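You operate a simulated robot arm through the tools that you are given. There is no shell and no other tool.

You are at the controls of a simulated robot arm. One attempt, no reset.

Task
Close up the ribbed door and try the baler with one stroke.
Fine: door shut, latch down, wheel tight, then power on and start; wait until it stops and leave the power on.

Only the result counts: the job must be done as asked and must still hold three seconds after the hand-in. Knocking over, shifting, dropping, spilling or breaking anything else fails it.

Robot
A 6-joint arm with a two-finger gripper, fixed in place. Base frame: the origin is at the foot of the arm, x ahead of it, y to its left, z up. Lengths are in m, angles in degrees, forces in N, time in s.
Its first joint turns from -166.0 to 166.0 degrees. Payload 2.45 kg.
The tool frame sits at the grasp point between the pads (the TCP): z along the fingers, y along the line on which they close. The tips reach 0.02 m beyond it. Largest opening 0.14 m; the body of the gripper starts 0.168 m behind the TCP.
Orientation is told as [roll, pitch, yaw] about the base's x, y, z axes, in that order, counted from this pose: with the fingers straight down and closing along the base's y, the tool's x points along the base's -x, its y along +y and its z along -z.

Tools
- The arm moves only by the tool jog_arm. Its argument "commands" is a list of rows, each an object of numbers (a shift or turn left out is 0, a gripper value left out holds the last): "tx", "ty", "tz": the shift along the tool's x, y, z in units of 300 mm (1.0 is 300 mm); "rx", "ry", "rz": the turn, a rotation vector about the tool's x, y, z in units of 180 degrees (1.0 is 180 degrees). In form: [{"tx": .., "ty": .., "tz": .., "rx": .., "ry": .., "rz": ..}, ...]. A call has 1 to 20 rows; each row is the pose to reach, as a shift and turn from the pose commanded when the call began, along the tool's axes at that moment. "claw" is the gripper command, from -1 (shut) to 1 (fully open), values between in proportion, set as the call begins (left out, the last holds). A call with a number of a shift or a turn outside -1 to 1 is refused whole. Rows are played at 5 a second. More than 0.05 m and 8.6 degrees between two rows, or a gripper value outside its range, and nothing of the call is played. Where a pose cannot be reached the arm comes as near as it can. A force on the tool above 90 N (or 10 N above the force at the start of the call, whichever is more), or a blocked arm, ends the call early, and 0.2 s more pass. Each finger travels about 0.045 m/s and halts on what it meets, pressing with about 32 N; the grip force reading is that of the motor and also rises with nothing between the fingers. The clock runs only during rows and for 0.2 s after the last one: add rows that repeat a pose to give the fingers time. It gives the time, the measured TCP pose, the force on the tool (base axes), the opening and the grip force at its end, in the units of the frame above (readings bear some noise), with the torque about the TCP (base axes, N m) and any sound that the robot's microphone picked up.
- Cameras (640 x 400 px; columns grow to the right, rows downward): "scene" is fixed at [0.3997, -0.6496, 1.3608]; the picture's right is [0.99, -0.12, 0.00], its down [-0.03, -0.23, -0.97] and it looks along [0.12, 0.96, -0.23] (base axes); focal length 338 px, centre (320, 200). "wrist" rides on the gripper at [0.078, 0.011, -0.209] in the tool frame; the picture's right is [-0.14, 0.99, 0.00], its down [-0.92, -0.13, -0.37] and it looks along [-0.36, -0.05, 0.93] (tool axes); focal length 280 px, centre (320, 200).
- grab_frame(camera): a new picture of that camera. The clock stands still meanwhile.
- probe_pixels(camera, pixels): for up to 12 pixels [column, row] of the newest picture of that camera ("zoom" is the newest enlarged one), the place [x, y, z] in the base frame of the surface seen there, good to about 0.002 m. The clock stands still meanwhile.
- close_up(camera, box): a new picture of the part [left, top, right, bottom] of that camera's present view, enlarged. The clock stands still meanwhile.
- hand_in(): hands the job in; it is judged then, once.

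Unless the task says otherwise, let go and move clear before handing in.

The tools are called after "Request:" as a command line: name --argument value ..., lists and objects as JSON in quotes. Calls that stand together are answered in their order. jog_arm: Moves the arm, as the interface text tells. Its arguments: {"type":"object","properties":{"commands":{"type":"array","items":{"type":"object","properties":{"tx":{"type":"number"},"ty":{"type":"number"},"tz":{"type":"number"},"rx":{"type":"number"},"ry":{"type":"number"},"rz":{"type":"number"}}}},"claw":{"type":"number"}},"required":["commands"]} The other tools are called the same way: grab_frame (camera) takes a picture; probe_pixels (camera, pixels) gives the place of the surface under pixels of a picture; close_up (camera, box) takes an enlarged picture of a part of a camera's view; hand_in () hands the job in.

At the start:

```text
time_s: 0.0
tool_pos: [0.3875, 0.3708, 1.398]
orientation: [0.0, 0.0, -0.1]
ft_force: [0.1, 0.5, 0.4]
moment: [0.02, -0.01, -0.02]
finger_gap: 0.1399
gripper_force: 0.1
```

scene: 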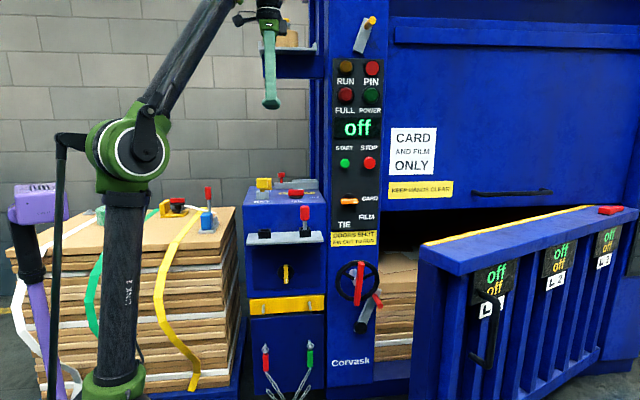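
wrist: 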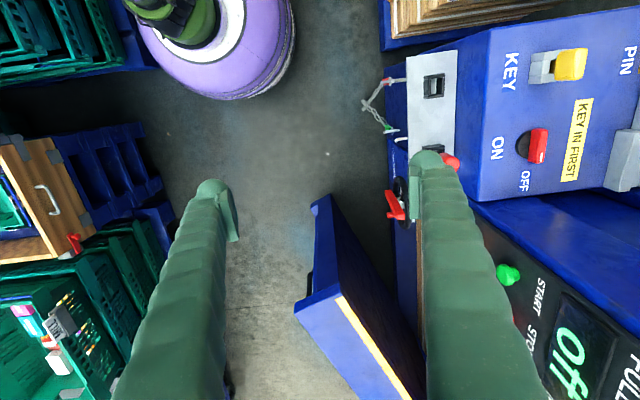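

The scene shows the baler with the ribbed lower door swung open (top edge from about (425,245) to (635,210)), a hand wheel at (357,284), latch at (370,310), and a control panel at (355,120). I'll take enlarged views before moving anything.

Request:
close_up --camera "scene" --box '[320, 0, 400, 200]'

Request:
close_up --camera "scene" --box '[230, 160, 400, 400]'

Request:
close_up --camera "scene" --box '[400, 180, 640, 400]'

Request:
close_up --camera "wrist" --box '[360, 0, 640, 400]'

```text
2.00 times, centred on (360, 100) of scene
```

zoom: 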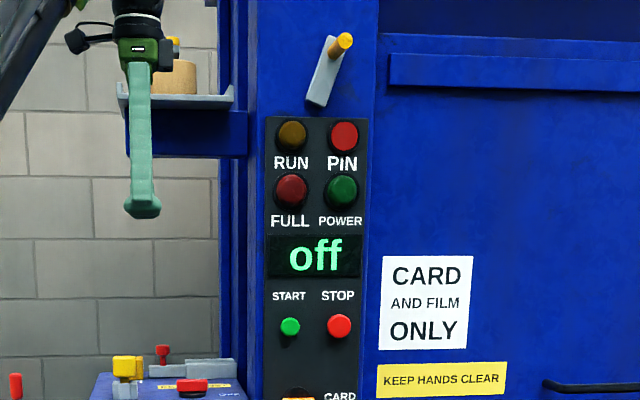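

```text
1.67 times, centred on (315, 280) of scene
```

zoom: 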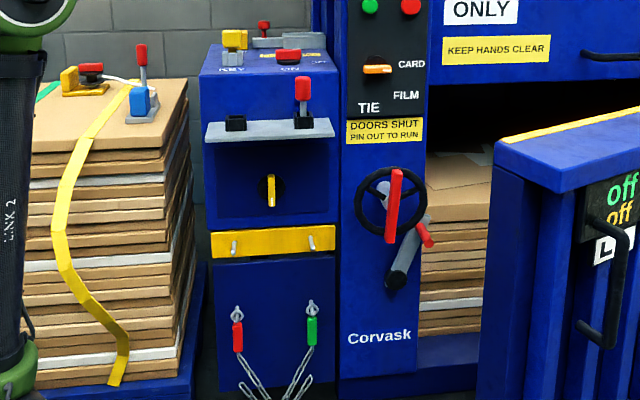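

```text
1.82 times, centred on (520, 290) of scene
```

zoom: 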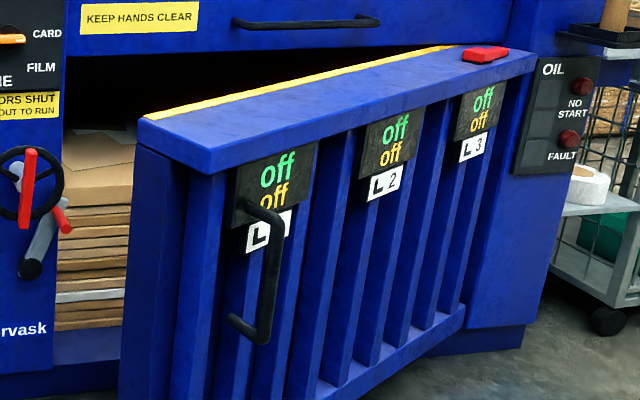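

```text
1.00 times, centred on (500, 200) of wrist (not enlarged: the box is as wide or as high as the picture)
```

zoom: 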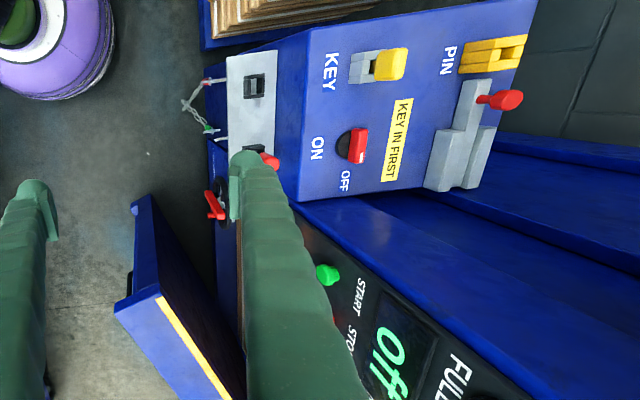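

The panel has a small label "DOORS SHUT / PIN OUT TO RUN" and the console says "KEY IN FIRST", with PIN slots. I'll enlarge those parts further to understand the interlocks.

Request:
close_up --camera "scene" --box '[240, 165, 336, 225]'

Request:
close_up --camera "scene" --box '[240, 220, 336, 280]'

Request:
close_up --camera "scene" --box '[325, 180, 389, 260]'

Request:
close_up --camera "scene" --box '[320, 250, 400, 350]'

Request:
close_up --camera "scene" --box '[240, 280, 336, 400]'

Request:
close_up --camera "scene" --box '[140, 170, 240, 250]'

Request:
close_up --camera "scene" --box '[560, 160, 640, 280]'

Request:
close_up --camera "wrist" --box '[480, 20, 640, 200]'

Request:
close_up --camera "wrist" --box '[360, 40, 480, 240]'

```text
6.67 times, centred on (288, 195) of scene
```

zoom: 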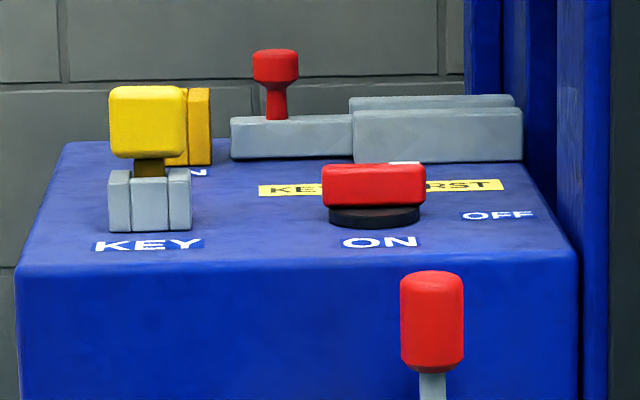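

```text
6.67 times, centred on (288, 250) of scene
```

zoom: 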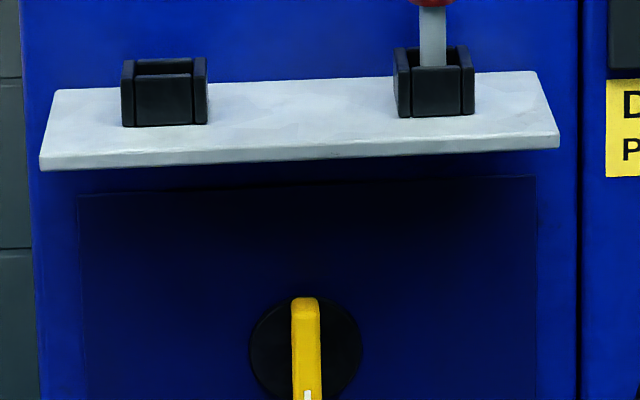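

```text
5.00 times, centred on (357, 220) of scene
```

zoom: 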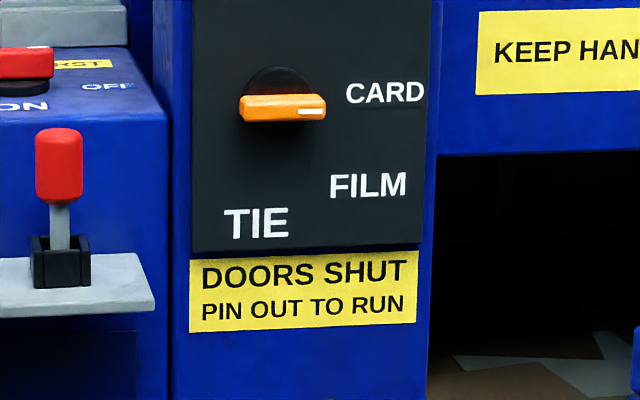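

```text
4.00 times, centred on (360, 300) of scene
```

zoom: 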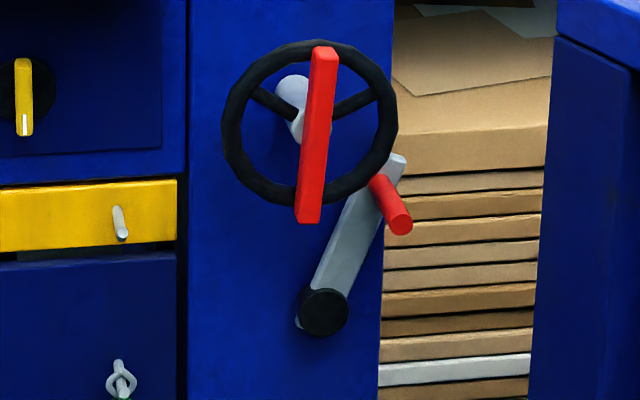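

```text
3.33 times, centred on (288, 340) of scene
```

zoom: 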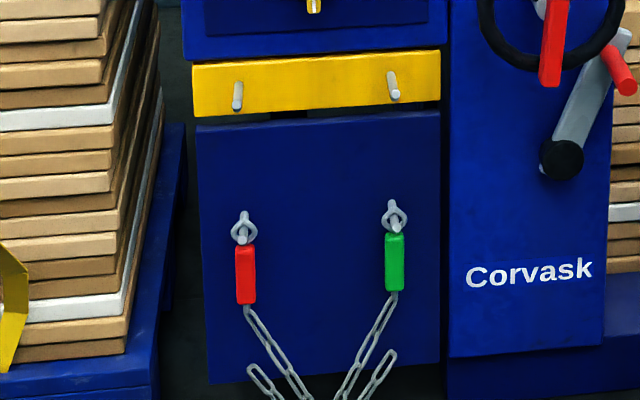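

```text
5.00 times, centred on (190, 210) of scene
```

zoom: 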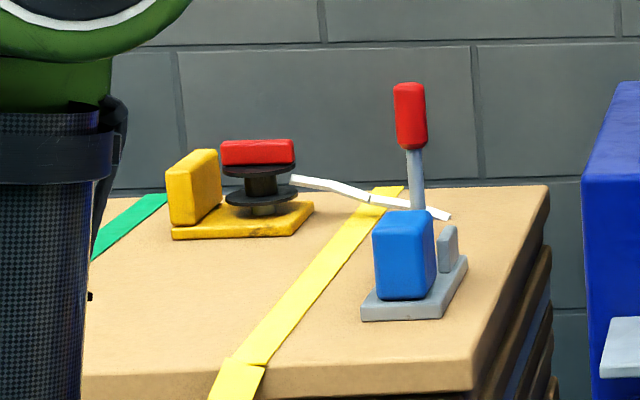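

```text
3.33 times, centred on (600, 220) of scene
```

zoom: 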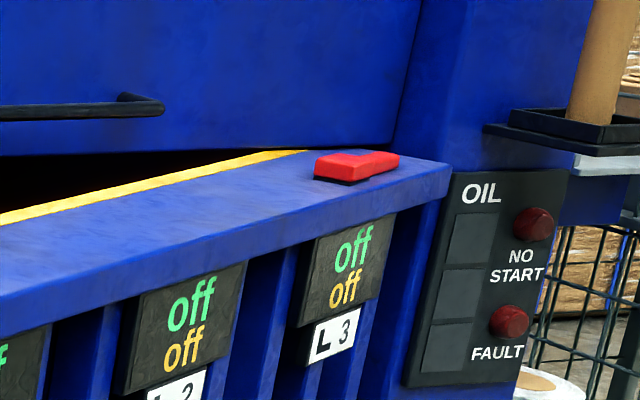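

```text
2.22 times, centred on (560, 110) of wrist
```

zoom: 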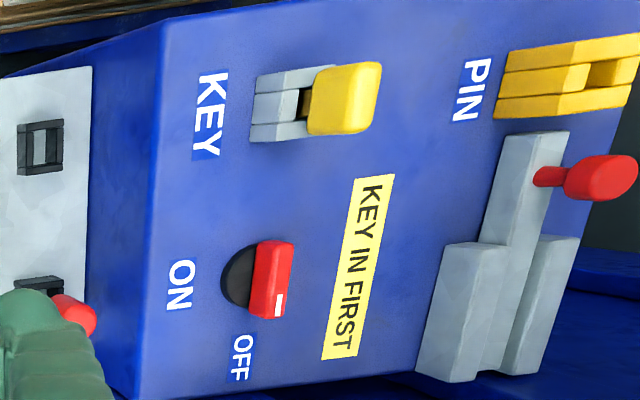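

```text
2.00 times, centred on (420, 140) of wrist
```

zoom: 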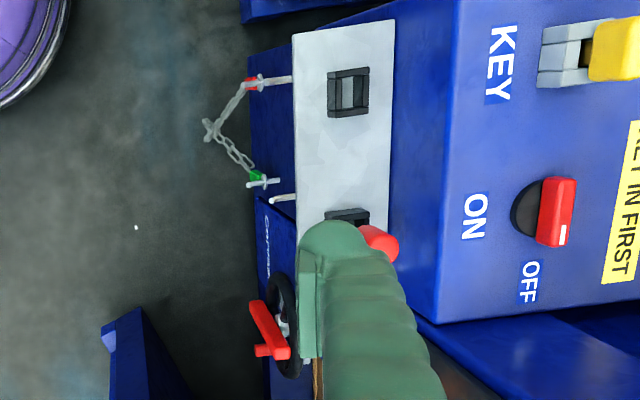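

I can now name the parts: wheel (357,284), latch lever (365,312), start (345,163), ON/OFF knob (296,193), key and pin on the console. I'll probe their 3D positions.

Request:
grab_frame --camera "scene"

Request:
probe_pixels --camera "scene" --pixels '[[345, 163], [370, 163], [360, 285], [344, 284], [377, 300], [361, 327], [296, 194], [264, 183], [282, 176], [305, 214], [286, 273], [349, 201]]'

Request:
probe_pixels --camera "scene" --pixels '[[426, 250], [634, 215], [466, 270], [489, 335], [480, 292], [600, 210], [440, 340], [610, 300], [586, 207], [390, 240], [335, 350], [420, 255]]'

Request:
probe_pixels --camera "scene" --pixels '[[345, 68], [372, 68], [345, 95], [371, 95], [372, 20], [361, 40], [510, 192], [358, 128], [260, 237], [250, 276], [284, 305], [400, 290]]'

```text
taken
```

scene: 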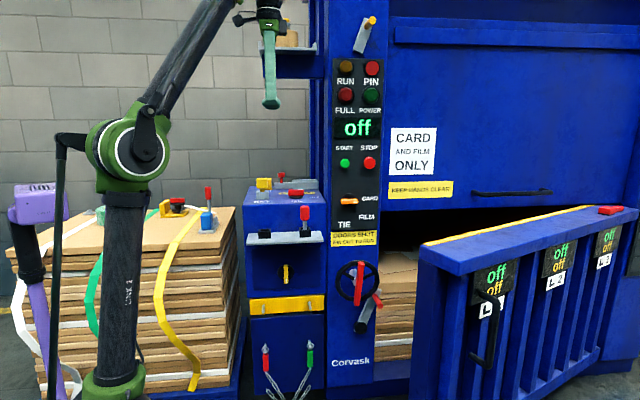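

```text
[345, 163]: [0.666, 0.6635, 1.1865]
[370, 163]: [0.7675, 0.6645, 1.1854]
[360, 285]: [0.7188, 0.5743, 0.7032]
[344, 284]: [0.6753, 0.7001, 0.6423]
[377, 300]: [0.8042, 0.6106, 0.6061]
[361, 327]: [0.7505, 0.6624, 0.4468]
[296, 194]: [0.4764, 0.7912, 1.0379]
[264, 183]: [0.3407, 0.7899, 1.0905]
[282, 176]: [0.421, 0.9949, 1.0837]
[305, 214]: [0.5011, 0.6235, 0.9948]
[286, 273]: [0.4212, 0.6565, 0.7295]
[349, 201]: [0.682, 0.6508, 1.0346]
```

```text
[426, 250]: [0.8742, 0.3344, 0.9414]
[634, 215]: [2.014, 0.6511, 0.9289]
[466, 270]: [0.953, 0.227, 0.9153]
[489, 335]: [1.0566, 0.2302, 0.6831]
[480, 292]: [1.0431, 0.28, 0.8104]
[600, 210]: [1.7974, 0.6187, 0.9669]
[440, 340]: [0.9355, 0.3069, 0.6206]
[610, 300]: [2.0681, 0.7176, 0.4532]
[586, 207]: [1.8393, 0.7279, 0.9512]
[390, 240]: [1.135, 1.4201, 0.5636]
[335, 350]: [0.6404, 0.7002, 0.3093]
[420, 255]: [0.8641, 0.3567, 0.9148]
```

```text
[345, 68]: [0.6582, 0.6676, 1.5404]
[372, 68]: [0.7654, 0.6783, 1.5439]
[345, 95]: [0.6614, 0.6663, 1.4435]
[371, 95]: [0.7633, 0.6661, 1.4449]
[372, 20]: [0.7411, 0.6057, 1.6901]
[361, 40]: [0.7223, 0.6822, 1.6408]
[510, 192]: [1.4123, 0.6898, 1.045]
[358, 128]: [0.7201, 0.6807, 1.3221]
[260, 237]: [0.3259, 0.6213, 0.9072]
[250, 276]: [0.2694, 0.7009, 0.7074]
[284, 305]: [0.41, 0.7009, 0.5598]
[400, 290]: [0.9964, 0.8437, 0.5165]
```

The machine face is at y≈0.70, the wheel bar at (0.72,0.574,0.70), the latch handle at (0.80,0.61,0.606), and the door's free edge at (0.87,0.33). Next I'll tilt the tool toward +y in place so the wrist camera can look at the console and panel.

Request:
probe_pixels --camera "scene" --pixels '[[290, 45], [268, 100], [270, 10], [455, 276], [422, 246], [432, 400], [612, 210], [40, 200], [207, 195], [300, 60], [322, 100], [190, 30]]'

Request:
jog_arm --commands '[{"rx": -0.045}, {"rx": -0.09}, {"rx": -0.135}, {"rx": -0.18}, {"rx": -0.22}]'

Request:
grab_frame --camera "wrist"

Request:
grab_frame --camera "scene"

```text
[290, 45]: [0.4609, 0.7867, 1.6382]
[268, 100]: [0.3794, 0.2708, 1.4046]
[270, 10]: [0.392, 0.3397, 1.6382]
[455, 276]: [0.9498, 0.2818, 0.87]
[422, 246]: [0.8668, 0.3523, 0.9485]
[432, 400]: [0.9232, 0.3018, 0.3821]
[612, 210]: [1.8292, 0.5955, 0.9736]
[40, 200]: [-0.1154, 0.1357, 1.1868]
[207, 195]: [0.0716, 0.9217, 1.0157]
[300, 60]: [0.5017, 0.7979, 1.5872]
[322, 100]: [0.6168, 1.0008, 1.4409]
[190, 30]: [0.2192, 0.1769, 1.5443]
```

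```text
time_s: 1.2
tool_pos: [0.3878, 0.3718, 1.3979]
orientation: [39.7, 0.0, -0.1]
ft_force: [-0.1, -0.4, -0.6]
moment: [-0.03, 0.04, 0.06]
finger_gap: 0.14
gripper_force: 0.1
```

```text
taken
```

wrist: 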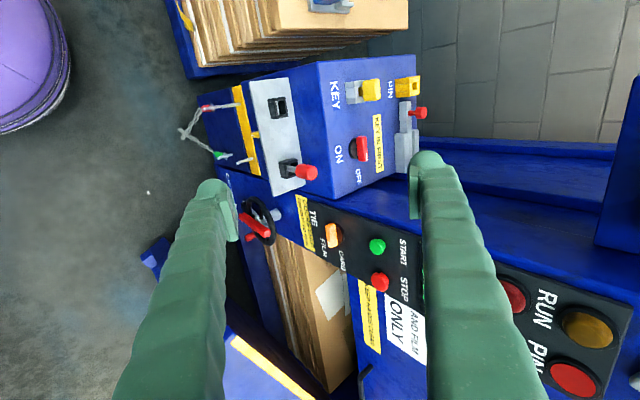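

```text
taken
```

scene: 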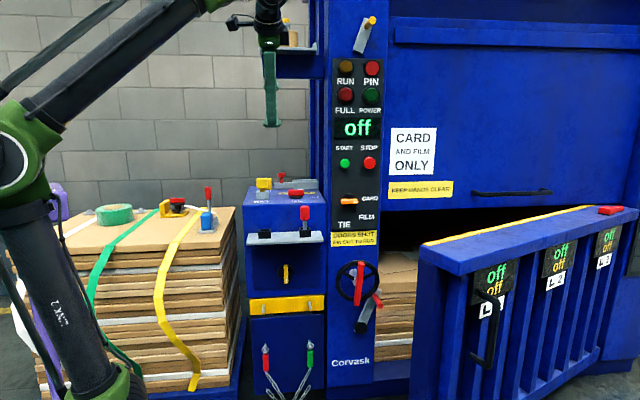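

The wrist view now shows the console around (360,120) with the key at (370,90), pin bolt at (410,110) and knob at (360,150). I'll enlarge it.

Request:
close_up --camera "wrist" --box '[320, 60, 440, 190]'

Request:
close_up --camera "wrist" --box '[170, 70, 330, 270]'

Request:
close_up --camera "scene" --box '[140, 170, 340, 300]'

```text
3.08 times, centred on (380, 125) of wrist
```

zoom: 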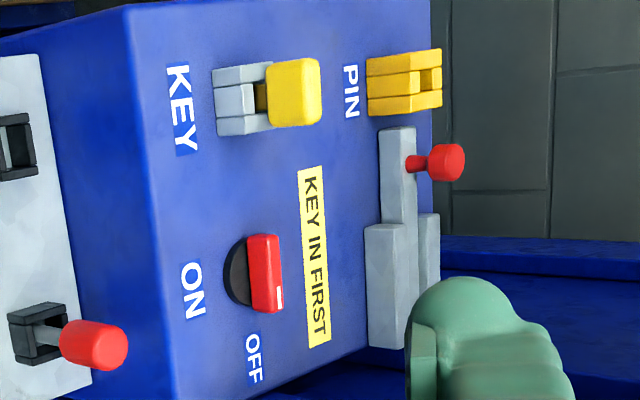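

```text
2.00 times, centred on (250, 170) of wrist
```

zoom: 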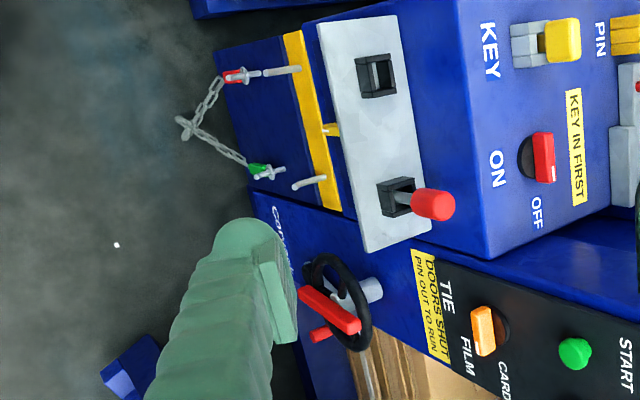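

```text
3.08 times, centred on (240, 235) of scene
```

zoom: 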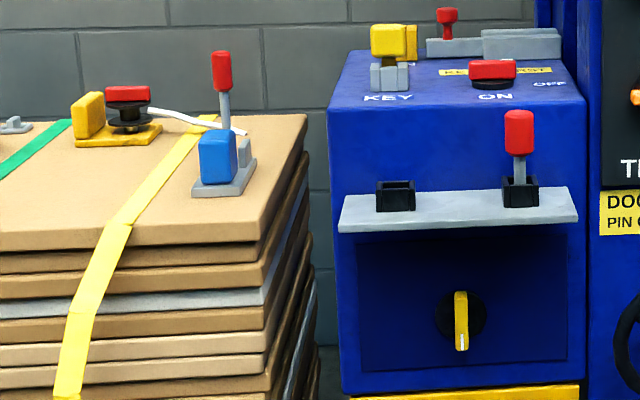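

The pin socket (yellow, zoom (405,80)) looks empty and a red-handled pin sits in the shelf holder, while the key stands in the KEY socket. I'll turn the tool horizontal toward +y, then lower it to look at the wheel and latch.

Request:
jog_arm --commands '[{"rx": -0.04}, {"rx": -0.08}, {"rx": -0.12}, {"rx": -0.16}, {"rx": -0.2}, {"rx": -0.24}, {"rx": -0.2795}]'

Request:
grab_frame --camera "wrist"

Request:
grab_frame --camera "scene"

```text
time_s: 2.8
tool_pos: [0.387, 0.3699, 1.3987]
orientation: [90.1, -0.1, 0.0]
ft_force: [-0.2, -0.1, 0.6]
moment: [0.0, 0.01, 0.03]
finger_gap: 0.1399
gripper_force: 0.0
```

```text
taken
```

wrist: 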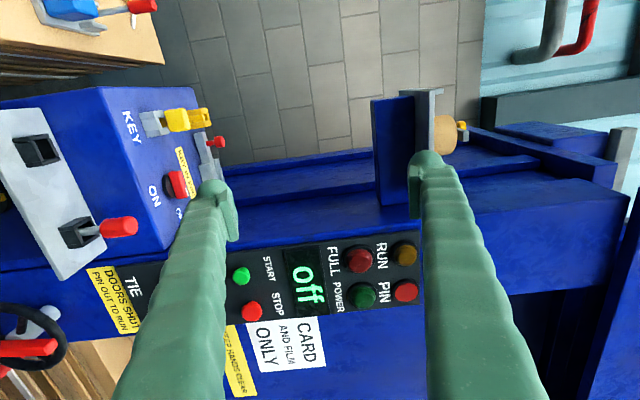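

```text
taken
```

scene: 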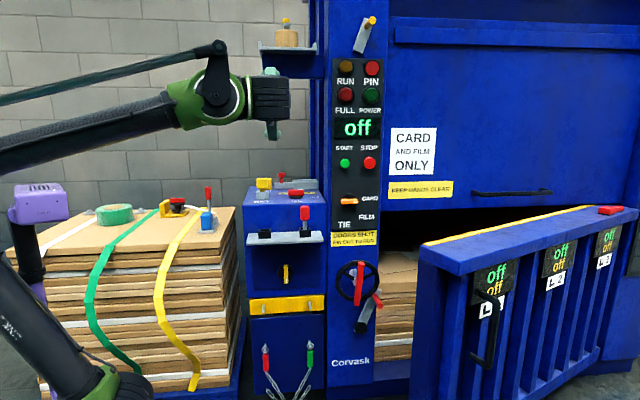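

All lamps appear dim and the display reads "off". I'll back off in y and lower the tool to look at the wheel and latch, in two stages with a check.

Request:
jog_arm --commands '[{"tz": -0.15}, {"tz": -0.3}, {"tz": -0.45}, {"tz": -0.6}, {"tz": -0.75}, {"tz": -0.75, "ty": -0.16, "tx": -0.03}, {"tz": -0.75, "ty": -0.32, "tx": -0.06}, {"tz": -0.75, "ty": -0.48, "tx": -0.09}, {"tz": -0.75, "ty": -0.64, "tx": -0.12}, {"tz": -0.75, "ty": -0.8, "tx": -0.15}, {"tz": -0.75, "ty": -0.96, "tx": -0.18}]'

Request:
grab_frame --camera "wrist"

Request:
grab_frame --camera "scene"

```text
time_s: 4.0
tool_pos: [0.3949, 0.1617, 1.3987]
orientation: [89.9, 0.0, -1.3]
ft_force: [43.9, 70.4, 20.9]
moment: [-4.99, 2.41, 2.58]
finger_gap: 0.1399
gripper_force: 0.0
stopped in row 5: the force on the tool passed its limit at 394 N (the readings are from after the stop); the commanded pose is now the measured one
```

```text
taken
```

wrist: 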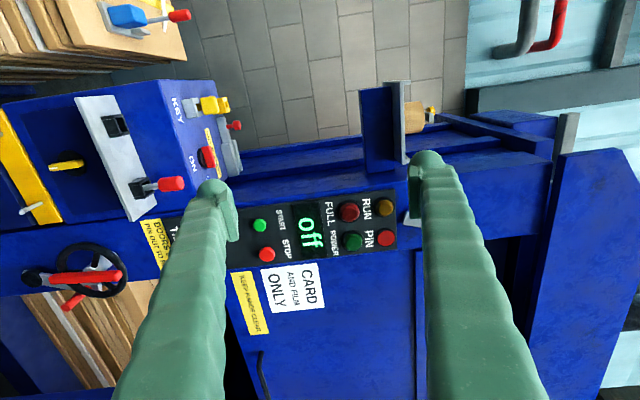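

```text
taken
```

scene: 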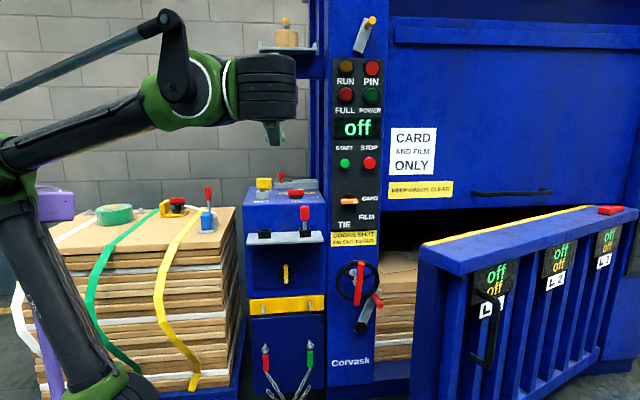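

The move stopped at y=0.16 with a push of about +y on the tool; in the scene the wrist at (200,90) is folded close to the forearm, so this is most likely the arm crowding itself. I'll ease forward in +y, then move out in x before lowering.

Request:
jog_arm --commands '[{"tz": 0.08, "rz": 0.0}, {"tz": 0.16}, {"tz": 0.2, "tx": -0.1}, {"tz": 0.25, "tx": -0.25}, {"tz": 0.25, "tx": -0.4}]'

Request:
grab_frame --camera "scene"

```text
time_s: 5.2
tool_pos: [0.5147, 0.2341, 1.3985]
orientation: [89.9, -0.1, -1.1]
ft_force: [-0.4, 0.4, 0.1]
moment: [-0.02, -0.02, -0.14]
finger_gap: 0.1399
gripper_force: 0.1
```

```text
taken
```

scene: 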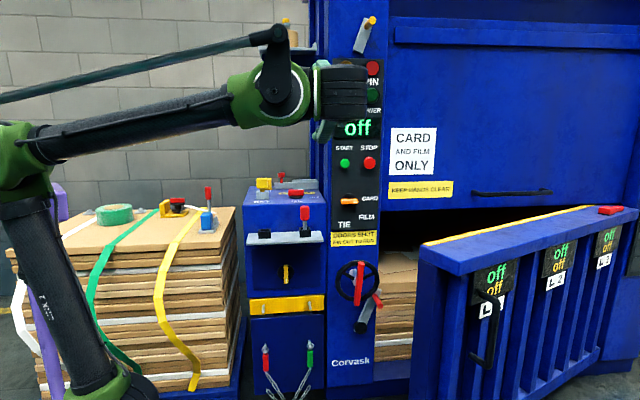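

The force is clear again (≈0 N) and the elbow is well open. Now I'll lower the tool in stages toward z≈0.8 to look at the latch and the wheel.

Request:
jog_arm --commands '[{"ty": -0.16}, {"ty": -0.32}, {"ty": -0.48}, {"ty": -0.64}, {"ty": -0.8}, {"ty": -0.96}]'

Request:
grab_frame --camera "scene"

Request:
grab_frame --camera "wrist"

```text
time_s: 6.6
tool_pos: [0.5155, 0.2334, 1.109]
orientation: [89.9, 0.1, -1.1]
ft_force: [-0.8, 0.2, 0.6]
moment: [0.0, 0.01, -0.02]
finger_gap: 0.14
gripper_force: 0.0
```

```text
taken
```

scene: 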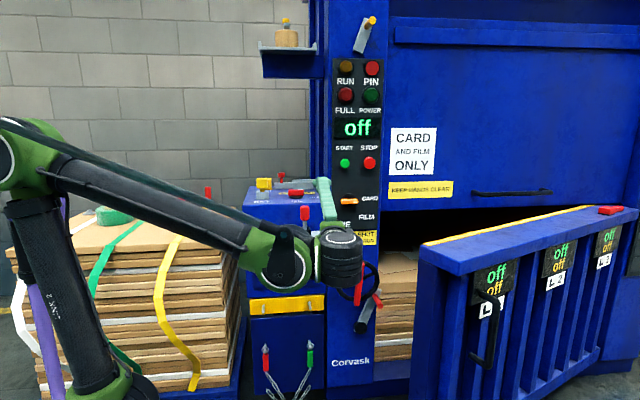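

```text
taken
```

wrist: 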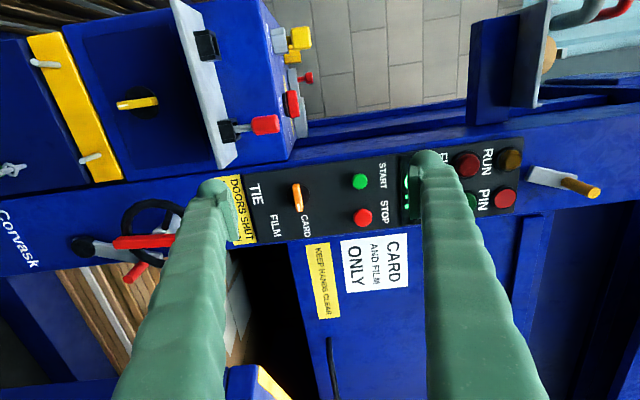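

The wrist view now shows the wheel at (150,235) and the latch at (135,270). I'll lower another 0.35 m to bring them to the picture centre.

Request:
jog_arm --commands '[{"ty": -0.16}, {"ty": -0.32}, {"ty": -0.48}, {"ty": -0.64}, {"ty": -0.8}, {"ty": -0.96}, {"ty": -1.0}]'

Request:
grab_frame --camera "scene"

Request:
grab_frame --camera "wrist"

```text
time_s: 8.2
tool_pos: [0.5151, 0.232, 0.8096]
orientation: [89.9, 0.0, -1.1]
ft_force: [0.0, 0.5, -1.3]
moment: [0.01, 0.01, 0.02]
finger_gap: 0.1401
gripper_force: 0.1
```

```text
taken
```

scene: 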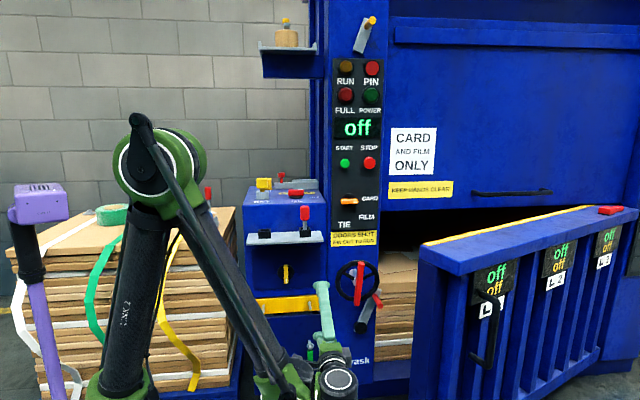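

```text
taken
```

wrist: 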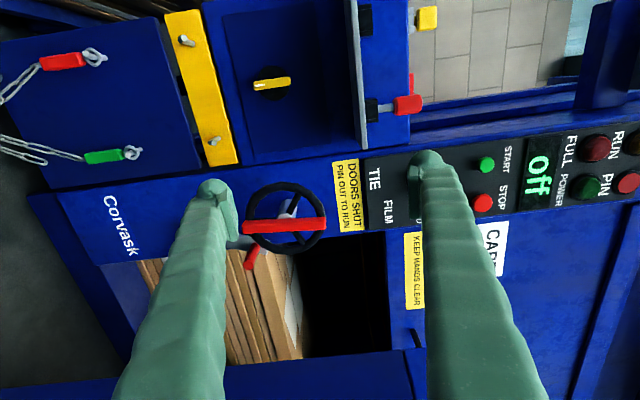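

The wheel is at (285,218) in the wrist view, partly beside the lower finger; the latch at (250,255) is half hidden. I'll enlarge this and lower 0.12 m for a second look.

Request:
close_up --camera "wrist" --box '[200, 150, 420, 300]'

Request:
jog_arm --commands '[{"ty": -0.15}, {"ty": -0.3}, {"ty": -0.45}]'

Request:
grab_frame --camera "wrist"

Request:
close_up --camera "wrist" --box '[220, 150, 440, 300]'

```text
2.67 times, centred on (310, 225) of wrist
```

zoom: 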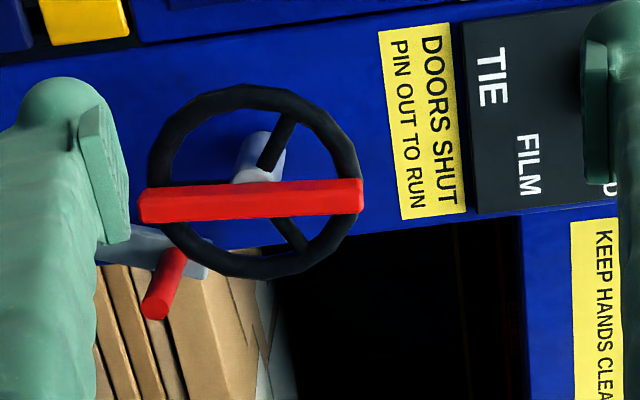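

```text
time_s: 9.0
tool_pos: [0.5363, 0.2295, 0.724]
orientation: [89.6, 0.0, -1.0]
ft_force: [-0.2, -0.2, 0.0]
moment: [0.04, 0.02, 0.0]
finger_gap: 0.1399
gripper_force: 0.0
out of reach, approached as far as the arm can: row 2, 3
```

```text
taken
```

wrist: 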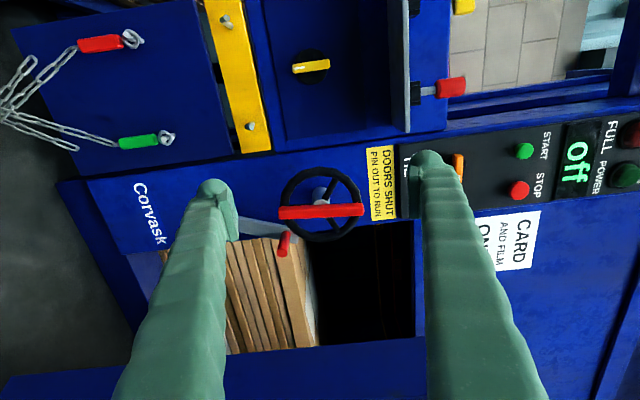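

```text
2.67 times, centred on (330, 225) of wrist
```

zoom: 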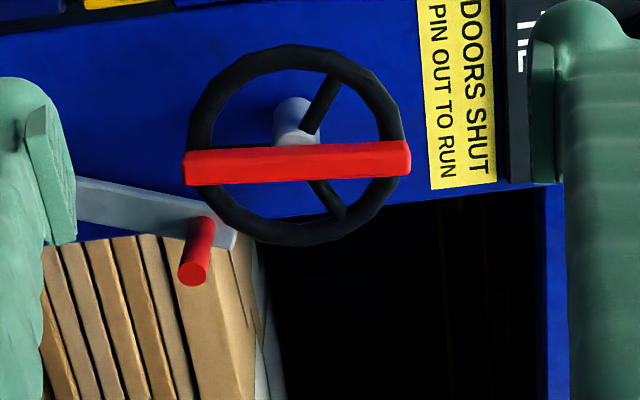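

The lever arm runs from its pivot up to the red handle (zoom (195,250)) with the tip just past the post edge. I'll probe the latch, wheel and post edge geometry from this closer view.

Request:
probe_pixels --camera "zoom" --pixels '[[195, 272], [205, 225], [230, 240], [232, 213], [120, 195], [190, 168], [405, 158], [300, 152], [292, 115], [300, 60], [300, 240], [380, 200]]'

Request:
probe_pixels --camera "wrist" --pixels '[[60, 380], [400, 370], [415, 240], [360, 230], [280, 340], [120, 270], [260, 232], [418, 330], [230, 238], [300, 340], [445, 260], [330, 335]]'

Request:
close_up --camera "scene" --box '[400, 230, 520, 400]'

Request:
close_up --camera "scene" --box '[330, 235, 430, 345]'

```text
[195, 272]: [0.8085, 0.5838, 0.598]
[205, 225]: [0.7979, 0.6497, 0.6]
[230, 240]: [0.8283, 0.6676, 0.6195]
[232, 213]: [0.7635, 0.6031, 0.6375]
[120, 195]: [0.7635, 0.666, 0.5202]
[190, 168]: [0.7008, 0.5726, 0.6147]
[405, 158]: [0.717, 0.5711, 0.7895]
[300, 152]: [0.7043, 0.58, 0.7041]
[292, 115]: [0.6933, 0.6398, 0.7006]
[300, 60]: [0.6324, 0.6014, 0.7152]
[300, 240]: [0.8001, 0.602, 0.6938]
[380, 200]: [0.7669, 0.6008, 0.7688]
```

```text
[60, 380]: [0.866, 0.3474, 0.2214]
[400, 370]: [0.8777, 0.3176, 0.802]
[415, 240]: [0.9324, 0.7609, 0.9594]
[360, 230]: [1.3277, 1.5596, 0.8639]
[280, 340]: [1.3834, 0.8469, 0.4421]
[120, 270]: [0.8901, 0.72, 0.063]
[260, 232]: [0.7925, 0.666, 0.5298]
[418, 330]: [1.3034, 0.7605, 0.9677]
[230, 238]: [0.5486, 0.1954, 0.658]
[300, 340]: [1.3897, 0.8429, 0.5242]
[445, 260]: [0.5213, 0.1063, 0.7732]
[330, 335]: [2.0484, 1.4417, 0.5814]
```

```text
2.35 times, centred on (460, 315) of scene
```

zoom: 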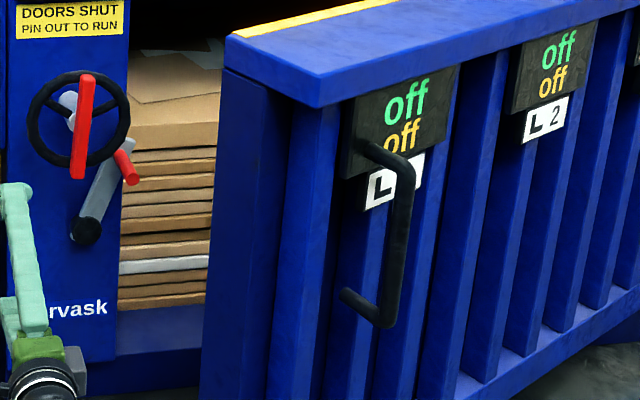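

```text
3.64 times, centred on (380, 290) of scene
```

zoom: 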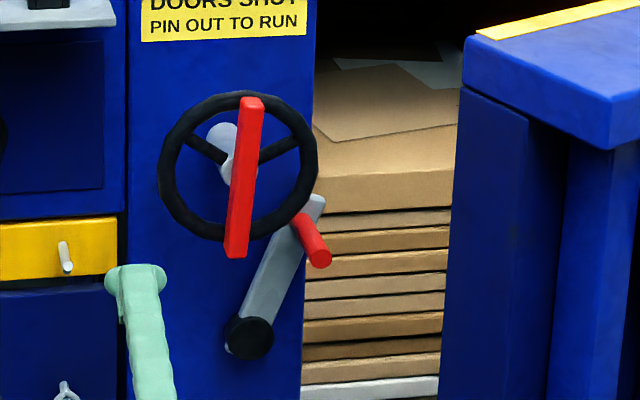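

The wheel centre is about (0.71,0.60,0.70) with its red bar at y≈0.57, and the latch tip reaches x≈0.83 past the post edge (≈0.80), so I must check that the door clears it. I'll probe the door's top edges to work out its hinge line and closed position.

Request:
grab_frame --camera "scene"

Request:
probe_pixels --camera "scene" --pixels '[[424, 244], [430, 242], [500, 226], [580, 208], [458, 270], [470, 266], [560, 238], [630, 214], [440, 252], [520, 232], [600, 215], [637, 210]]'

Request:
probe_pixels --camera "scene" --pixels '[[430, 300], [420, 300], [445, 300], [457, 310], [475, 355], [494, 298], [482, 290], [494, 345], [478, 356], [496, 320], [622, 250], [631, 270]]'

```text
taken
```

scene: 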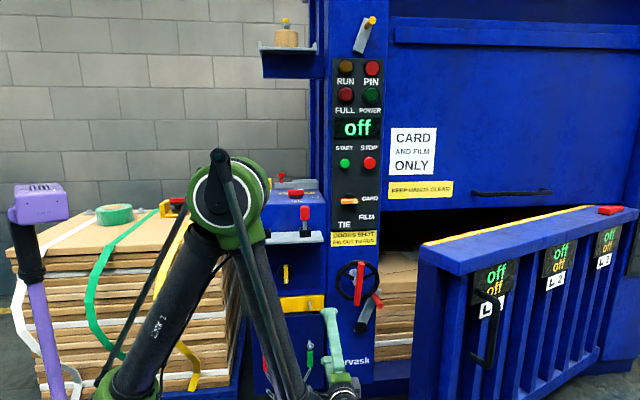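

```text
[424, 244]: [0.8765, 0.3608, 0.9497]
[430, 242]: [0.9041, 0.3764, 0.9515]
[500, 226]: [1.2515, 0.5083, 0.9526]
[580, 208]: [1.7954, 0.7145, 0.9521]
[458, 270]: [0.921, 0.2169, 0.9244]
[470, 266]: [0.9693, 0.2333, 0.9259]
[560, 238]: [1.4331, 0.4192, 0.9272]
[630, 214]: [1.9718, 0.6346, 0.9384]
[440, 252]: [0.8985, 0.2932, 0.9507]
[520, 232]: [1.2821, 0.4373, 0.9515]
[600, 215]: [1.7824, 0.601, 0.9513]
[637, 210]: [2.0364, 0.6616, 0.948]
```

```text
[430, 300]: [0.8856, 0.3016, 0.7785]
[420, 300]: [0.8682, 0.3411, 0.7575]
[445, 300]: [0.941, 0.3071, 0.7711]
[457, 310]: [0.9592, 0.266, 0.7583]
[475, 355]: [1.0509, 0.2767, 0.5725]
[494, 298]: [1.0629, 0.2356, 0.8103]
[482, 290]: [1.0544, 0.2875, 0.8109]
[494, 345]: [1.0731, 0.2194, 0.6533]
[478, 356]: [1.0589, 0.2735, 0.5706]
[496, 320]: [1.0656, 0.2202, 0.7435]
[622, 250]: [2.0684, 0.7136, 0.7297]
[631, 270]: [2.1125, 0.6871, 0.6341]
```

The door is about 1.2 m long, open about 21°, hinged near (2.05,0.70); closed, its free side would sit at x≈0.82, so the latch tip at x≈0.828 looks slightly in the way and should be eased back first. I'll move to a spot in front of the latch, turning the tool 24° toward +x to stay clear of the door edge.

Request:
jog_arm --commands '[{"tx": -0.1, "tz": 0.08, "ry": -0.019}, {"tx": -0.2, "tz": 0.16, "ry": -0.038}, {"tx": -0.3, "tz": 0.24, "ry": -0.057}, {"tx": -0.4, "tz": 0.32, "ry": -0.076}, {"tx": -0.5, "tz": 0.4, "ry": -0.095}, {"tx": -0.6, "tz": 0.48, "ry": -0.114}, {"tx": -0.7, "tz": 0.55, "ry": -0.133}]'

Request:
grab_frame --camera "scene"

Request:
grab_frame --camera "wrist"

```text
time_s: 10.6
tool_pos: [0.75, 0.39, 0.7232]
orientation: [89.9, 0.0, -25.2]
ft_force: [-0.2, -0.3, 0.0]
moment: [0.01, 0.02, 0.03]
finger_gap: 0.1399
gripper_force: 0.0
```

```text
taken
```

scene: 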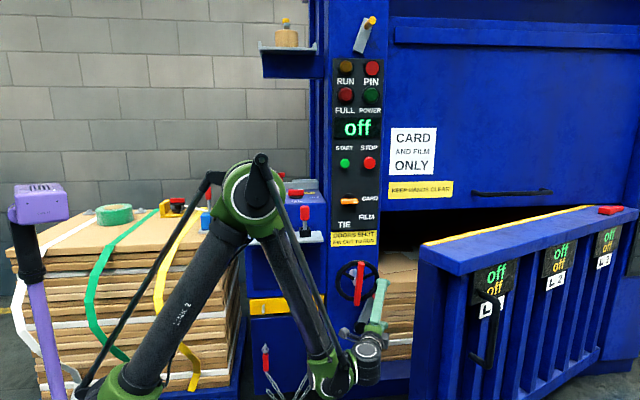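

```text
taken
```

wrist: 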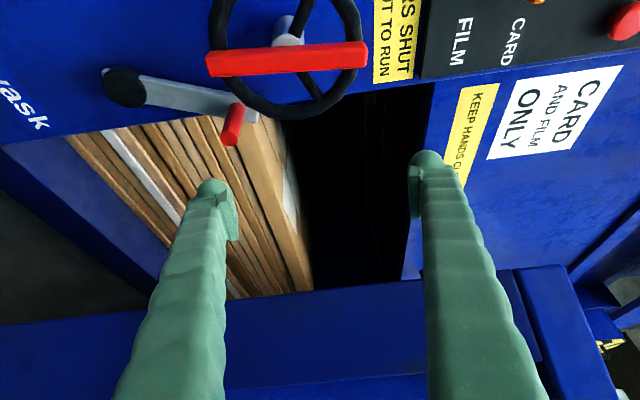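

Now the latch is clear: pivot at (122,88), lever to the tip at (250,110), handle at (230,125). I'll enlarge and probe it precisely, plus the door's free side at the bottom of the view.

Request:
close_up --camera "wrist" --box '[80, 0, 400, 200]'

Request:
probe_pixels --camera "zoom" --pixels '[[85, 175], [70, 190], [130, 180], [325, 200], [350, 200], [355, 235], [310, 250], [305, 280], [290, 270], [325, 225], [200, 185], [200, 210]]'

Request:
probe_pixels --camera "wrist" --pixels '[[50, 330], [380, 310], [450, 310], [535, 280], [560, 300], [300, 390], [20, 300], [600, 340], [100, 140], [150, 128], [60, 145], [435, 90]]'

```text
2.00 times, centred on (240, 100) of wrist
```

zoom: 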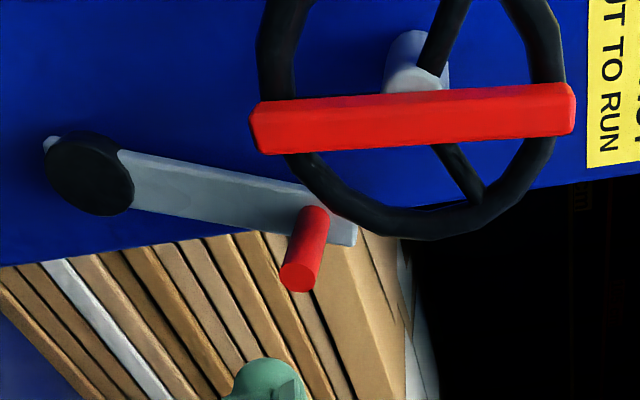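

```text
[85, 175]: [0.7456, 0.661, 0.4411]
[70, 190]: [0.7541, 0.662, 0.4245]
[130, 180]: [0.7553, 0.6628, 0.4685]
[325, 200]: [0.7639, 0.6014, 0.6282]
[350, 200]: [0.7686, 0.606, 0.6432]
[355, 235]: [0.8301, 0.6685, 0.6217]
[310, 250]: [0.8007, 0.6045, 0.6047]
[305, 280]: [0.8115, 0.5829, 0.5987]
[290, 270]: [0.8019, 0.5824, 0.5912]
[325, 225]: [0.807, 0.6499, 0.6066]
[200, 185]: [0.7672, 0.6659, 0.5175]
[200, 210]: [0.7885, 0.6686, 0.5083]
```

```text
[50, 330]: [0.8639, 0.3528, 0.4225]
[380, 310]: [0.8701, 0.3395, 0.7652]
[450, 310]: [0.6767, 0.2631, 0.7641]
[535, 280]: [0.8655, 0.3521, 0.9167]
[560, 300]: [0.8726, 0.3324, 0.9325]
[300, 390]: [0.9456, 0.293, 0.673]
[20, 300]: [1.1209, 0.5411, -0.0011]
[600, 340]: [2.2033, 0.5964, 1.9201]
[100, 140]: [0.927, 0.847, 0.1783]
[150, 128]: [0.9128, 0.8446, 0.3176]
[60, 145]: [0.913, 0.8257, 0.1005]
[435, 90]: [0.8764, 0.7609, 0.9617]
```

Peg measured at about (0.803, 0.582–0.65, 0.598), lever face y=0.666, tip x=0.83. I'll close the fingers and bring them to the right of the peg (stopping short at y≈0.55), keeping clear of the door edge at x=0.864.

Request:
jog_arm --claw -1 --commands '[{"tx": -0.0165, "ty": -0.1025, "tz": 0.063}, {"tx": -0.033, "ty": -0.205, "tz": 0.126}, {"tx": -0.05, "ty": -0.3075, "tz": 0.189}, {"tx": -0.066, "ty": -0.41, "tz": 0.252}, {"tx": -0.08, "ty": -0.41, "tz": 0.38}, {"tx": -0.094, "ty": -0.41, "tz": 0.51}, {"tx": -0.107, "ty": -0.41, "tz": 0.638}, {"tx": -0.107, "ty": -0.41, "tz": 0.638}, {"tx": -0.107, "ty": -0.41, "tz": 0.638}]'

Request:
grab_frame --camera "scene"

Request:
grab_frame --camera "wrist"

```text
time_s: 12.6
tool_pos: [0.8607, 0.5479, 0.6005]
orientation: [89.9, 0.1, -25.0]
ft_force: [0.4, 0.4, 0.4]
moment: [-0.01, 0.0, -0.01]
finger_gap: 0.0
gripper_force: 29.3
```

```text
taken
```

scene: 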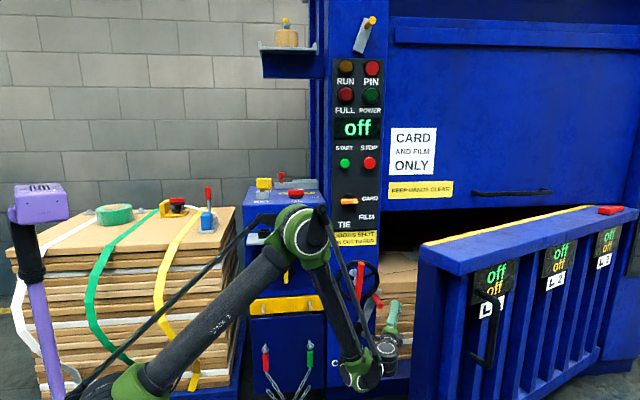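

```text
taken
```

wrist: 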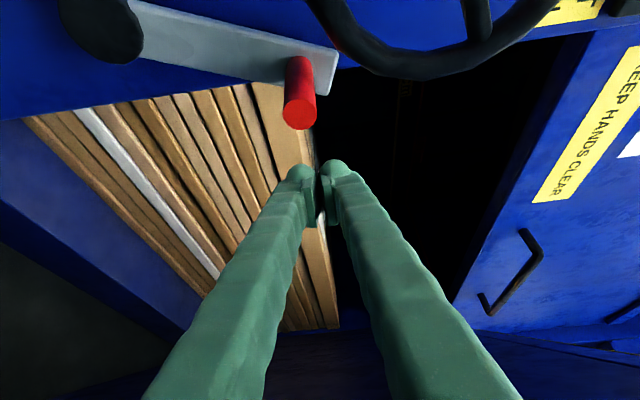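

The closed fingers are right of and in front of the peg (300,95 in the wrist view). I'll advance 0.04 m and nudge left about 0.02 m past contact, watching the force.

Request:
jog_arm --commands '[{"tx": 0.055, "tz": 0.118}, {"tx": 0.1, "tz": 0.097}, {"tx": 0.13, "tz": 0.083}, {"tx": 0.145, "tz": 0.076}, {"tx": 0.161, "tz": 0.069}, {"tx": 0.175, "tz": 0.062}]'

Request:
grab_frame --camera "wrist"

Request:
close_up --camera "scene" --box '[330, 235, 430, 345]'

```text
time_s: 13.8
tool_pos: [0.8377, 0.5823, 0.6001]
orientation: [89.9, 0.1, -26.3]
ft_force: [55.5, -37.7, -3.4]
moment: [-0.48, -0.21, 0.98]
finger_gap: 0.0
gripper_force: 29.9
stopped in row 6: the force on the tool passed its limit at 99 N (the readings are from after the stop); the commanded pose is now the measured one
```

```text
taken
```

wrist: 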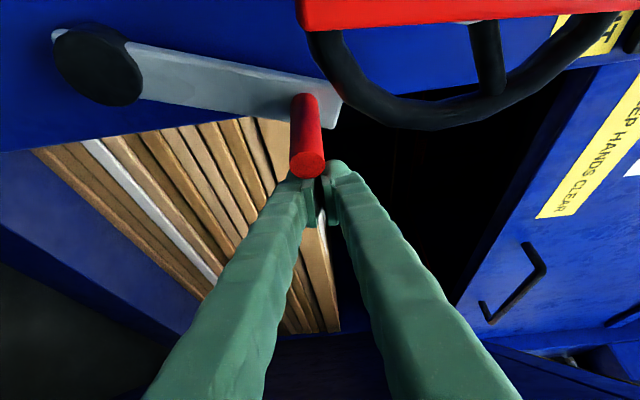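

```text
3.64 times, centred on (380, 290) of scene
```

zoom: 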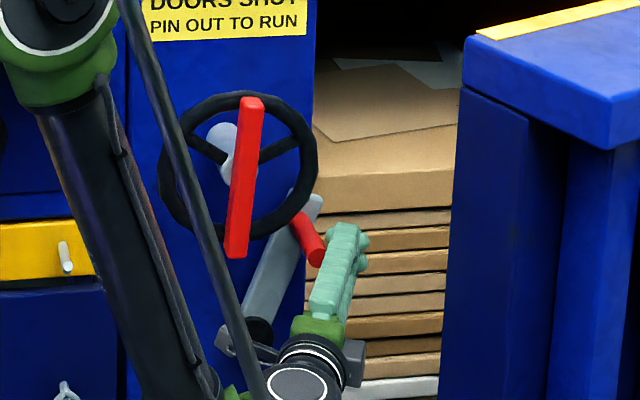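

The peg did not yield to about 99 N, and the lever hasn't moved, so the latch is already at its upper stop and there is no need to raise it. I'll ease off, back out, and climb to door-cap height away from the wheel.

Request:
jog_arm --commands '[{"tx": -0.06, "tz": 0.03}, {"tx": -0.06, "tz": -0.12}, {"tx": -0.06, "tz": -0.27}, {"tx": -0.06, "tz": -0.42}, {"tx": -0.06, "tz": -0.54, "ty": 0.11}, {"tx": -0.06, "tz": -0.66, "ty": 0.22}, {"tx": -0.06, "tz": -0.78, "ty": 0.33}, {"tx": -0.06, "tz": -0.9, "ty": 0.44}, {"tx": -0.06, "tz": -1.0, "ty": 0.55}, {"tx": -0.06, "tz": -1.0, "ty": 0.7}, {"tx": -0.06, "tz": -1.0, "ty": 0.85}, {"tx": -0.06, "tz": -1.0, "ty": 1.0}]'

Request:
grab_frame --camera "scene"

Request:
close_up --camera "scene" --box '[330, 235, 500, 345]'

```text
time_s: 16.4
tool_pos: [0.7183, 0.3101, 0.9024]
orientation: [90.0, 0.1, -25.6]
ft_force: [-0.2, 0.2, -0.7]
moment: [0.0, 0.01, 0.03]
finger_gap: 0.0
gripper_force: 29.2
out of reach, approached as far as the arm can: row 4
```

```text
taken
```

scene: 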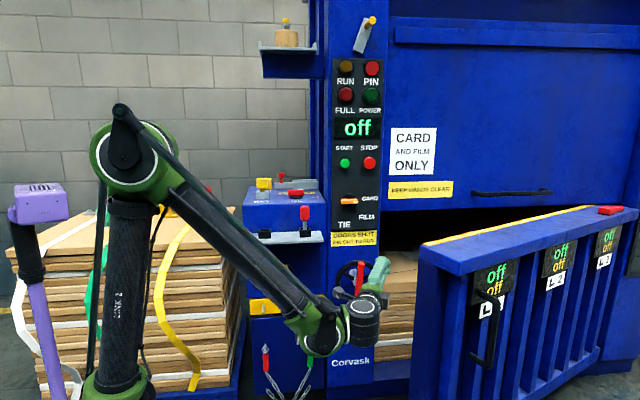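

```text
3.64 times, centred on (415, 290) of scene
```

zoom: 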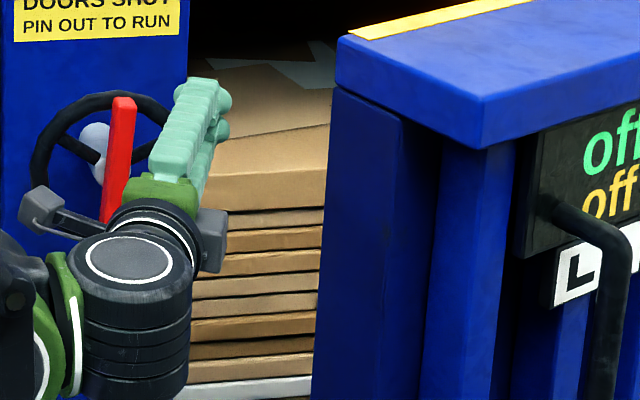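

The arm is clear at (0.718,0.310,0.902) and the door hasn't moved. I'll go around to the front of the door's free corner, stopping about 7 cm short of the cap face.

Request:
jog_arm --commands '[{"tx": -0.058, "ty": 0.02, "tz": -0.12}, {"tx": -0.115, "ty": 0.04, "tz": -0.24}, {"tx": -0.173, "ty": 0.06, "tz": -0.36}, {"tx": -0.23, "ty": 0.08, "tz": -0.48}, {"tx": -0.288, "ty": 0.1, "tz": -0.6}, {"tx": -0.414, "ty": 0.1, "tz": -0.533}, {"tx": -0.541, "ty": 0.1, "tz": -0.465}, {"tx": -0.667, "ty": 0.1, "tz": -0.398}, {"tx": -0.794, "ty": 0.1, "tz": -0.33}, {"tx": -0.92, "ty": 0.1, "tz": -0.262}]'

Request:
grab_frame --camera "scene"

Request:
grab_frame --camera "wrist"

```text
time_s: 18.6
tool_pos: [0.933, 0.1203, 0.9318]
orientation: [89.8, 0.0, -25.7]
ft_force: [0.0, 0.0, 0.5]
moment: [0.02, 0.01, -0.04]
finger_gap: 0.0003
gripper_force: 29.0
```

```text
taken
```

scene: 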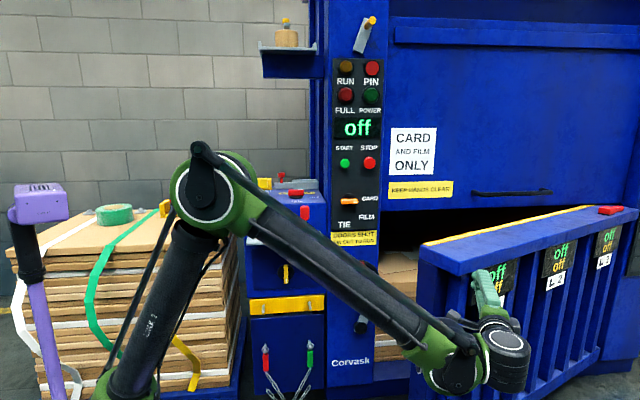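

```text
taken
```

wrist: 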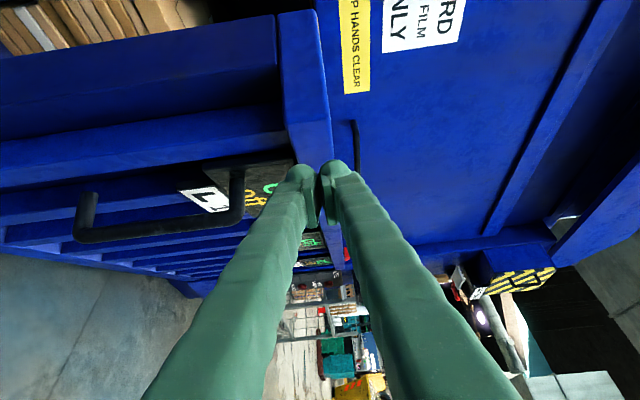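

The fingertips (325,170) line up with the door cap strip between columns 290 and 330. I'll probe the cap's front face and handle to set the push point and height.

Request:
probe_pixels --camera "wrist" --pixels '[[300, 60], [310, 60], [325, 60], [290, 130], [305, 140], [325, 140], [285, 30], [298, 20], [315, 20], [240, 110], [85, 230], [240, 190]]'

Request:
close_up --camera "wrist" --box '[220, 0, 420, 200]'

```text
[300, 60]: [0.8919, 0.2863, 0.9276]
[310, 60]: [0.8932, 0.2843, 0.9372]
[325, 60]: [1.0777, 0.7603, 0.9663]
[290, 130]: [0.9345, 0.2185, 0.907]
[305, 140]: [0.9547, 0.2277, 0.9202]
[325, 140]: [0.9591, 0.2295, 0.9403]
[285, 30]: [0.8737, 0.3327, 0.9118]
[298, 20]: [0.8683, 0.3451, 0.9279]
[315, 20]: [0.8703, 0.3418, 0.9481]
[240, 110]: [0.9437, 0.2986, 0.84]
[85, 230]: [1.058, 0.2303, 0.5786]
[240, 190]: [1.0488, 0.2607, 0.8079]
```

```text
2.00 times, centred on (320, 100) of wrist
```

zoom: 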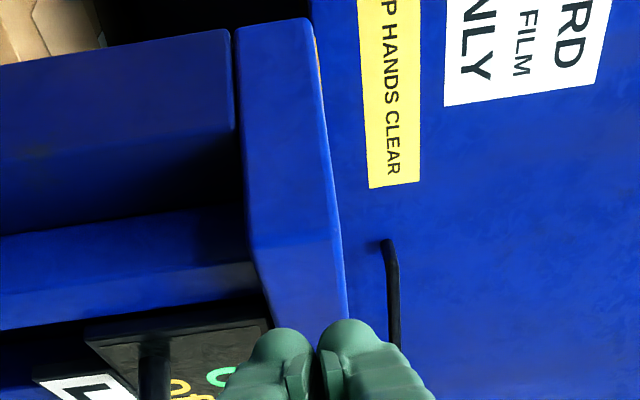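

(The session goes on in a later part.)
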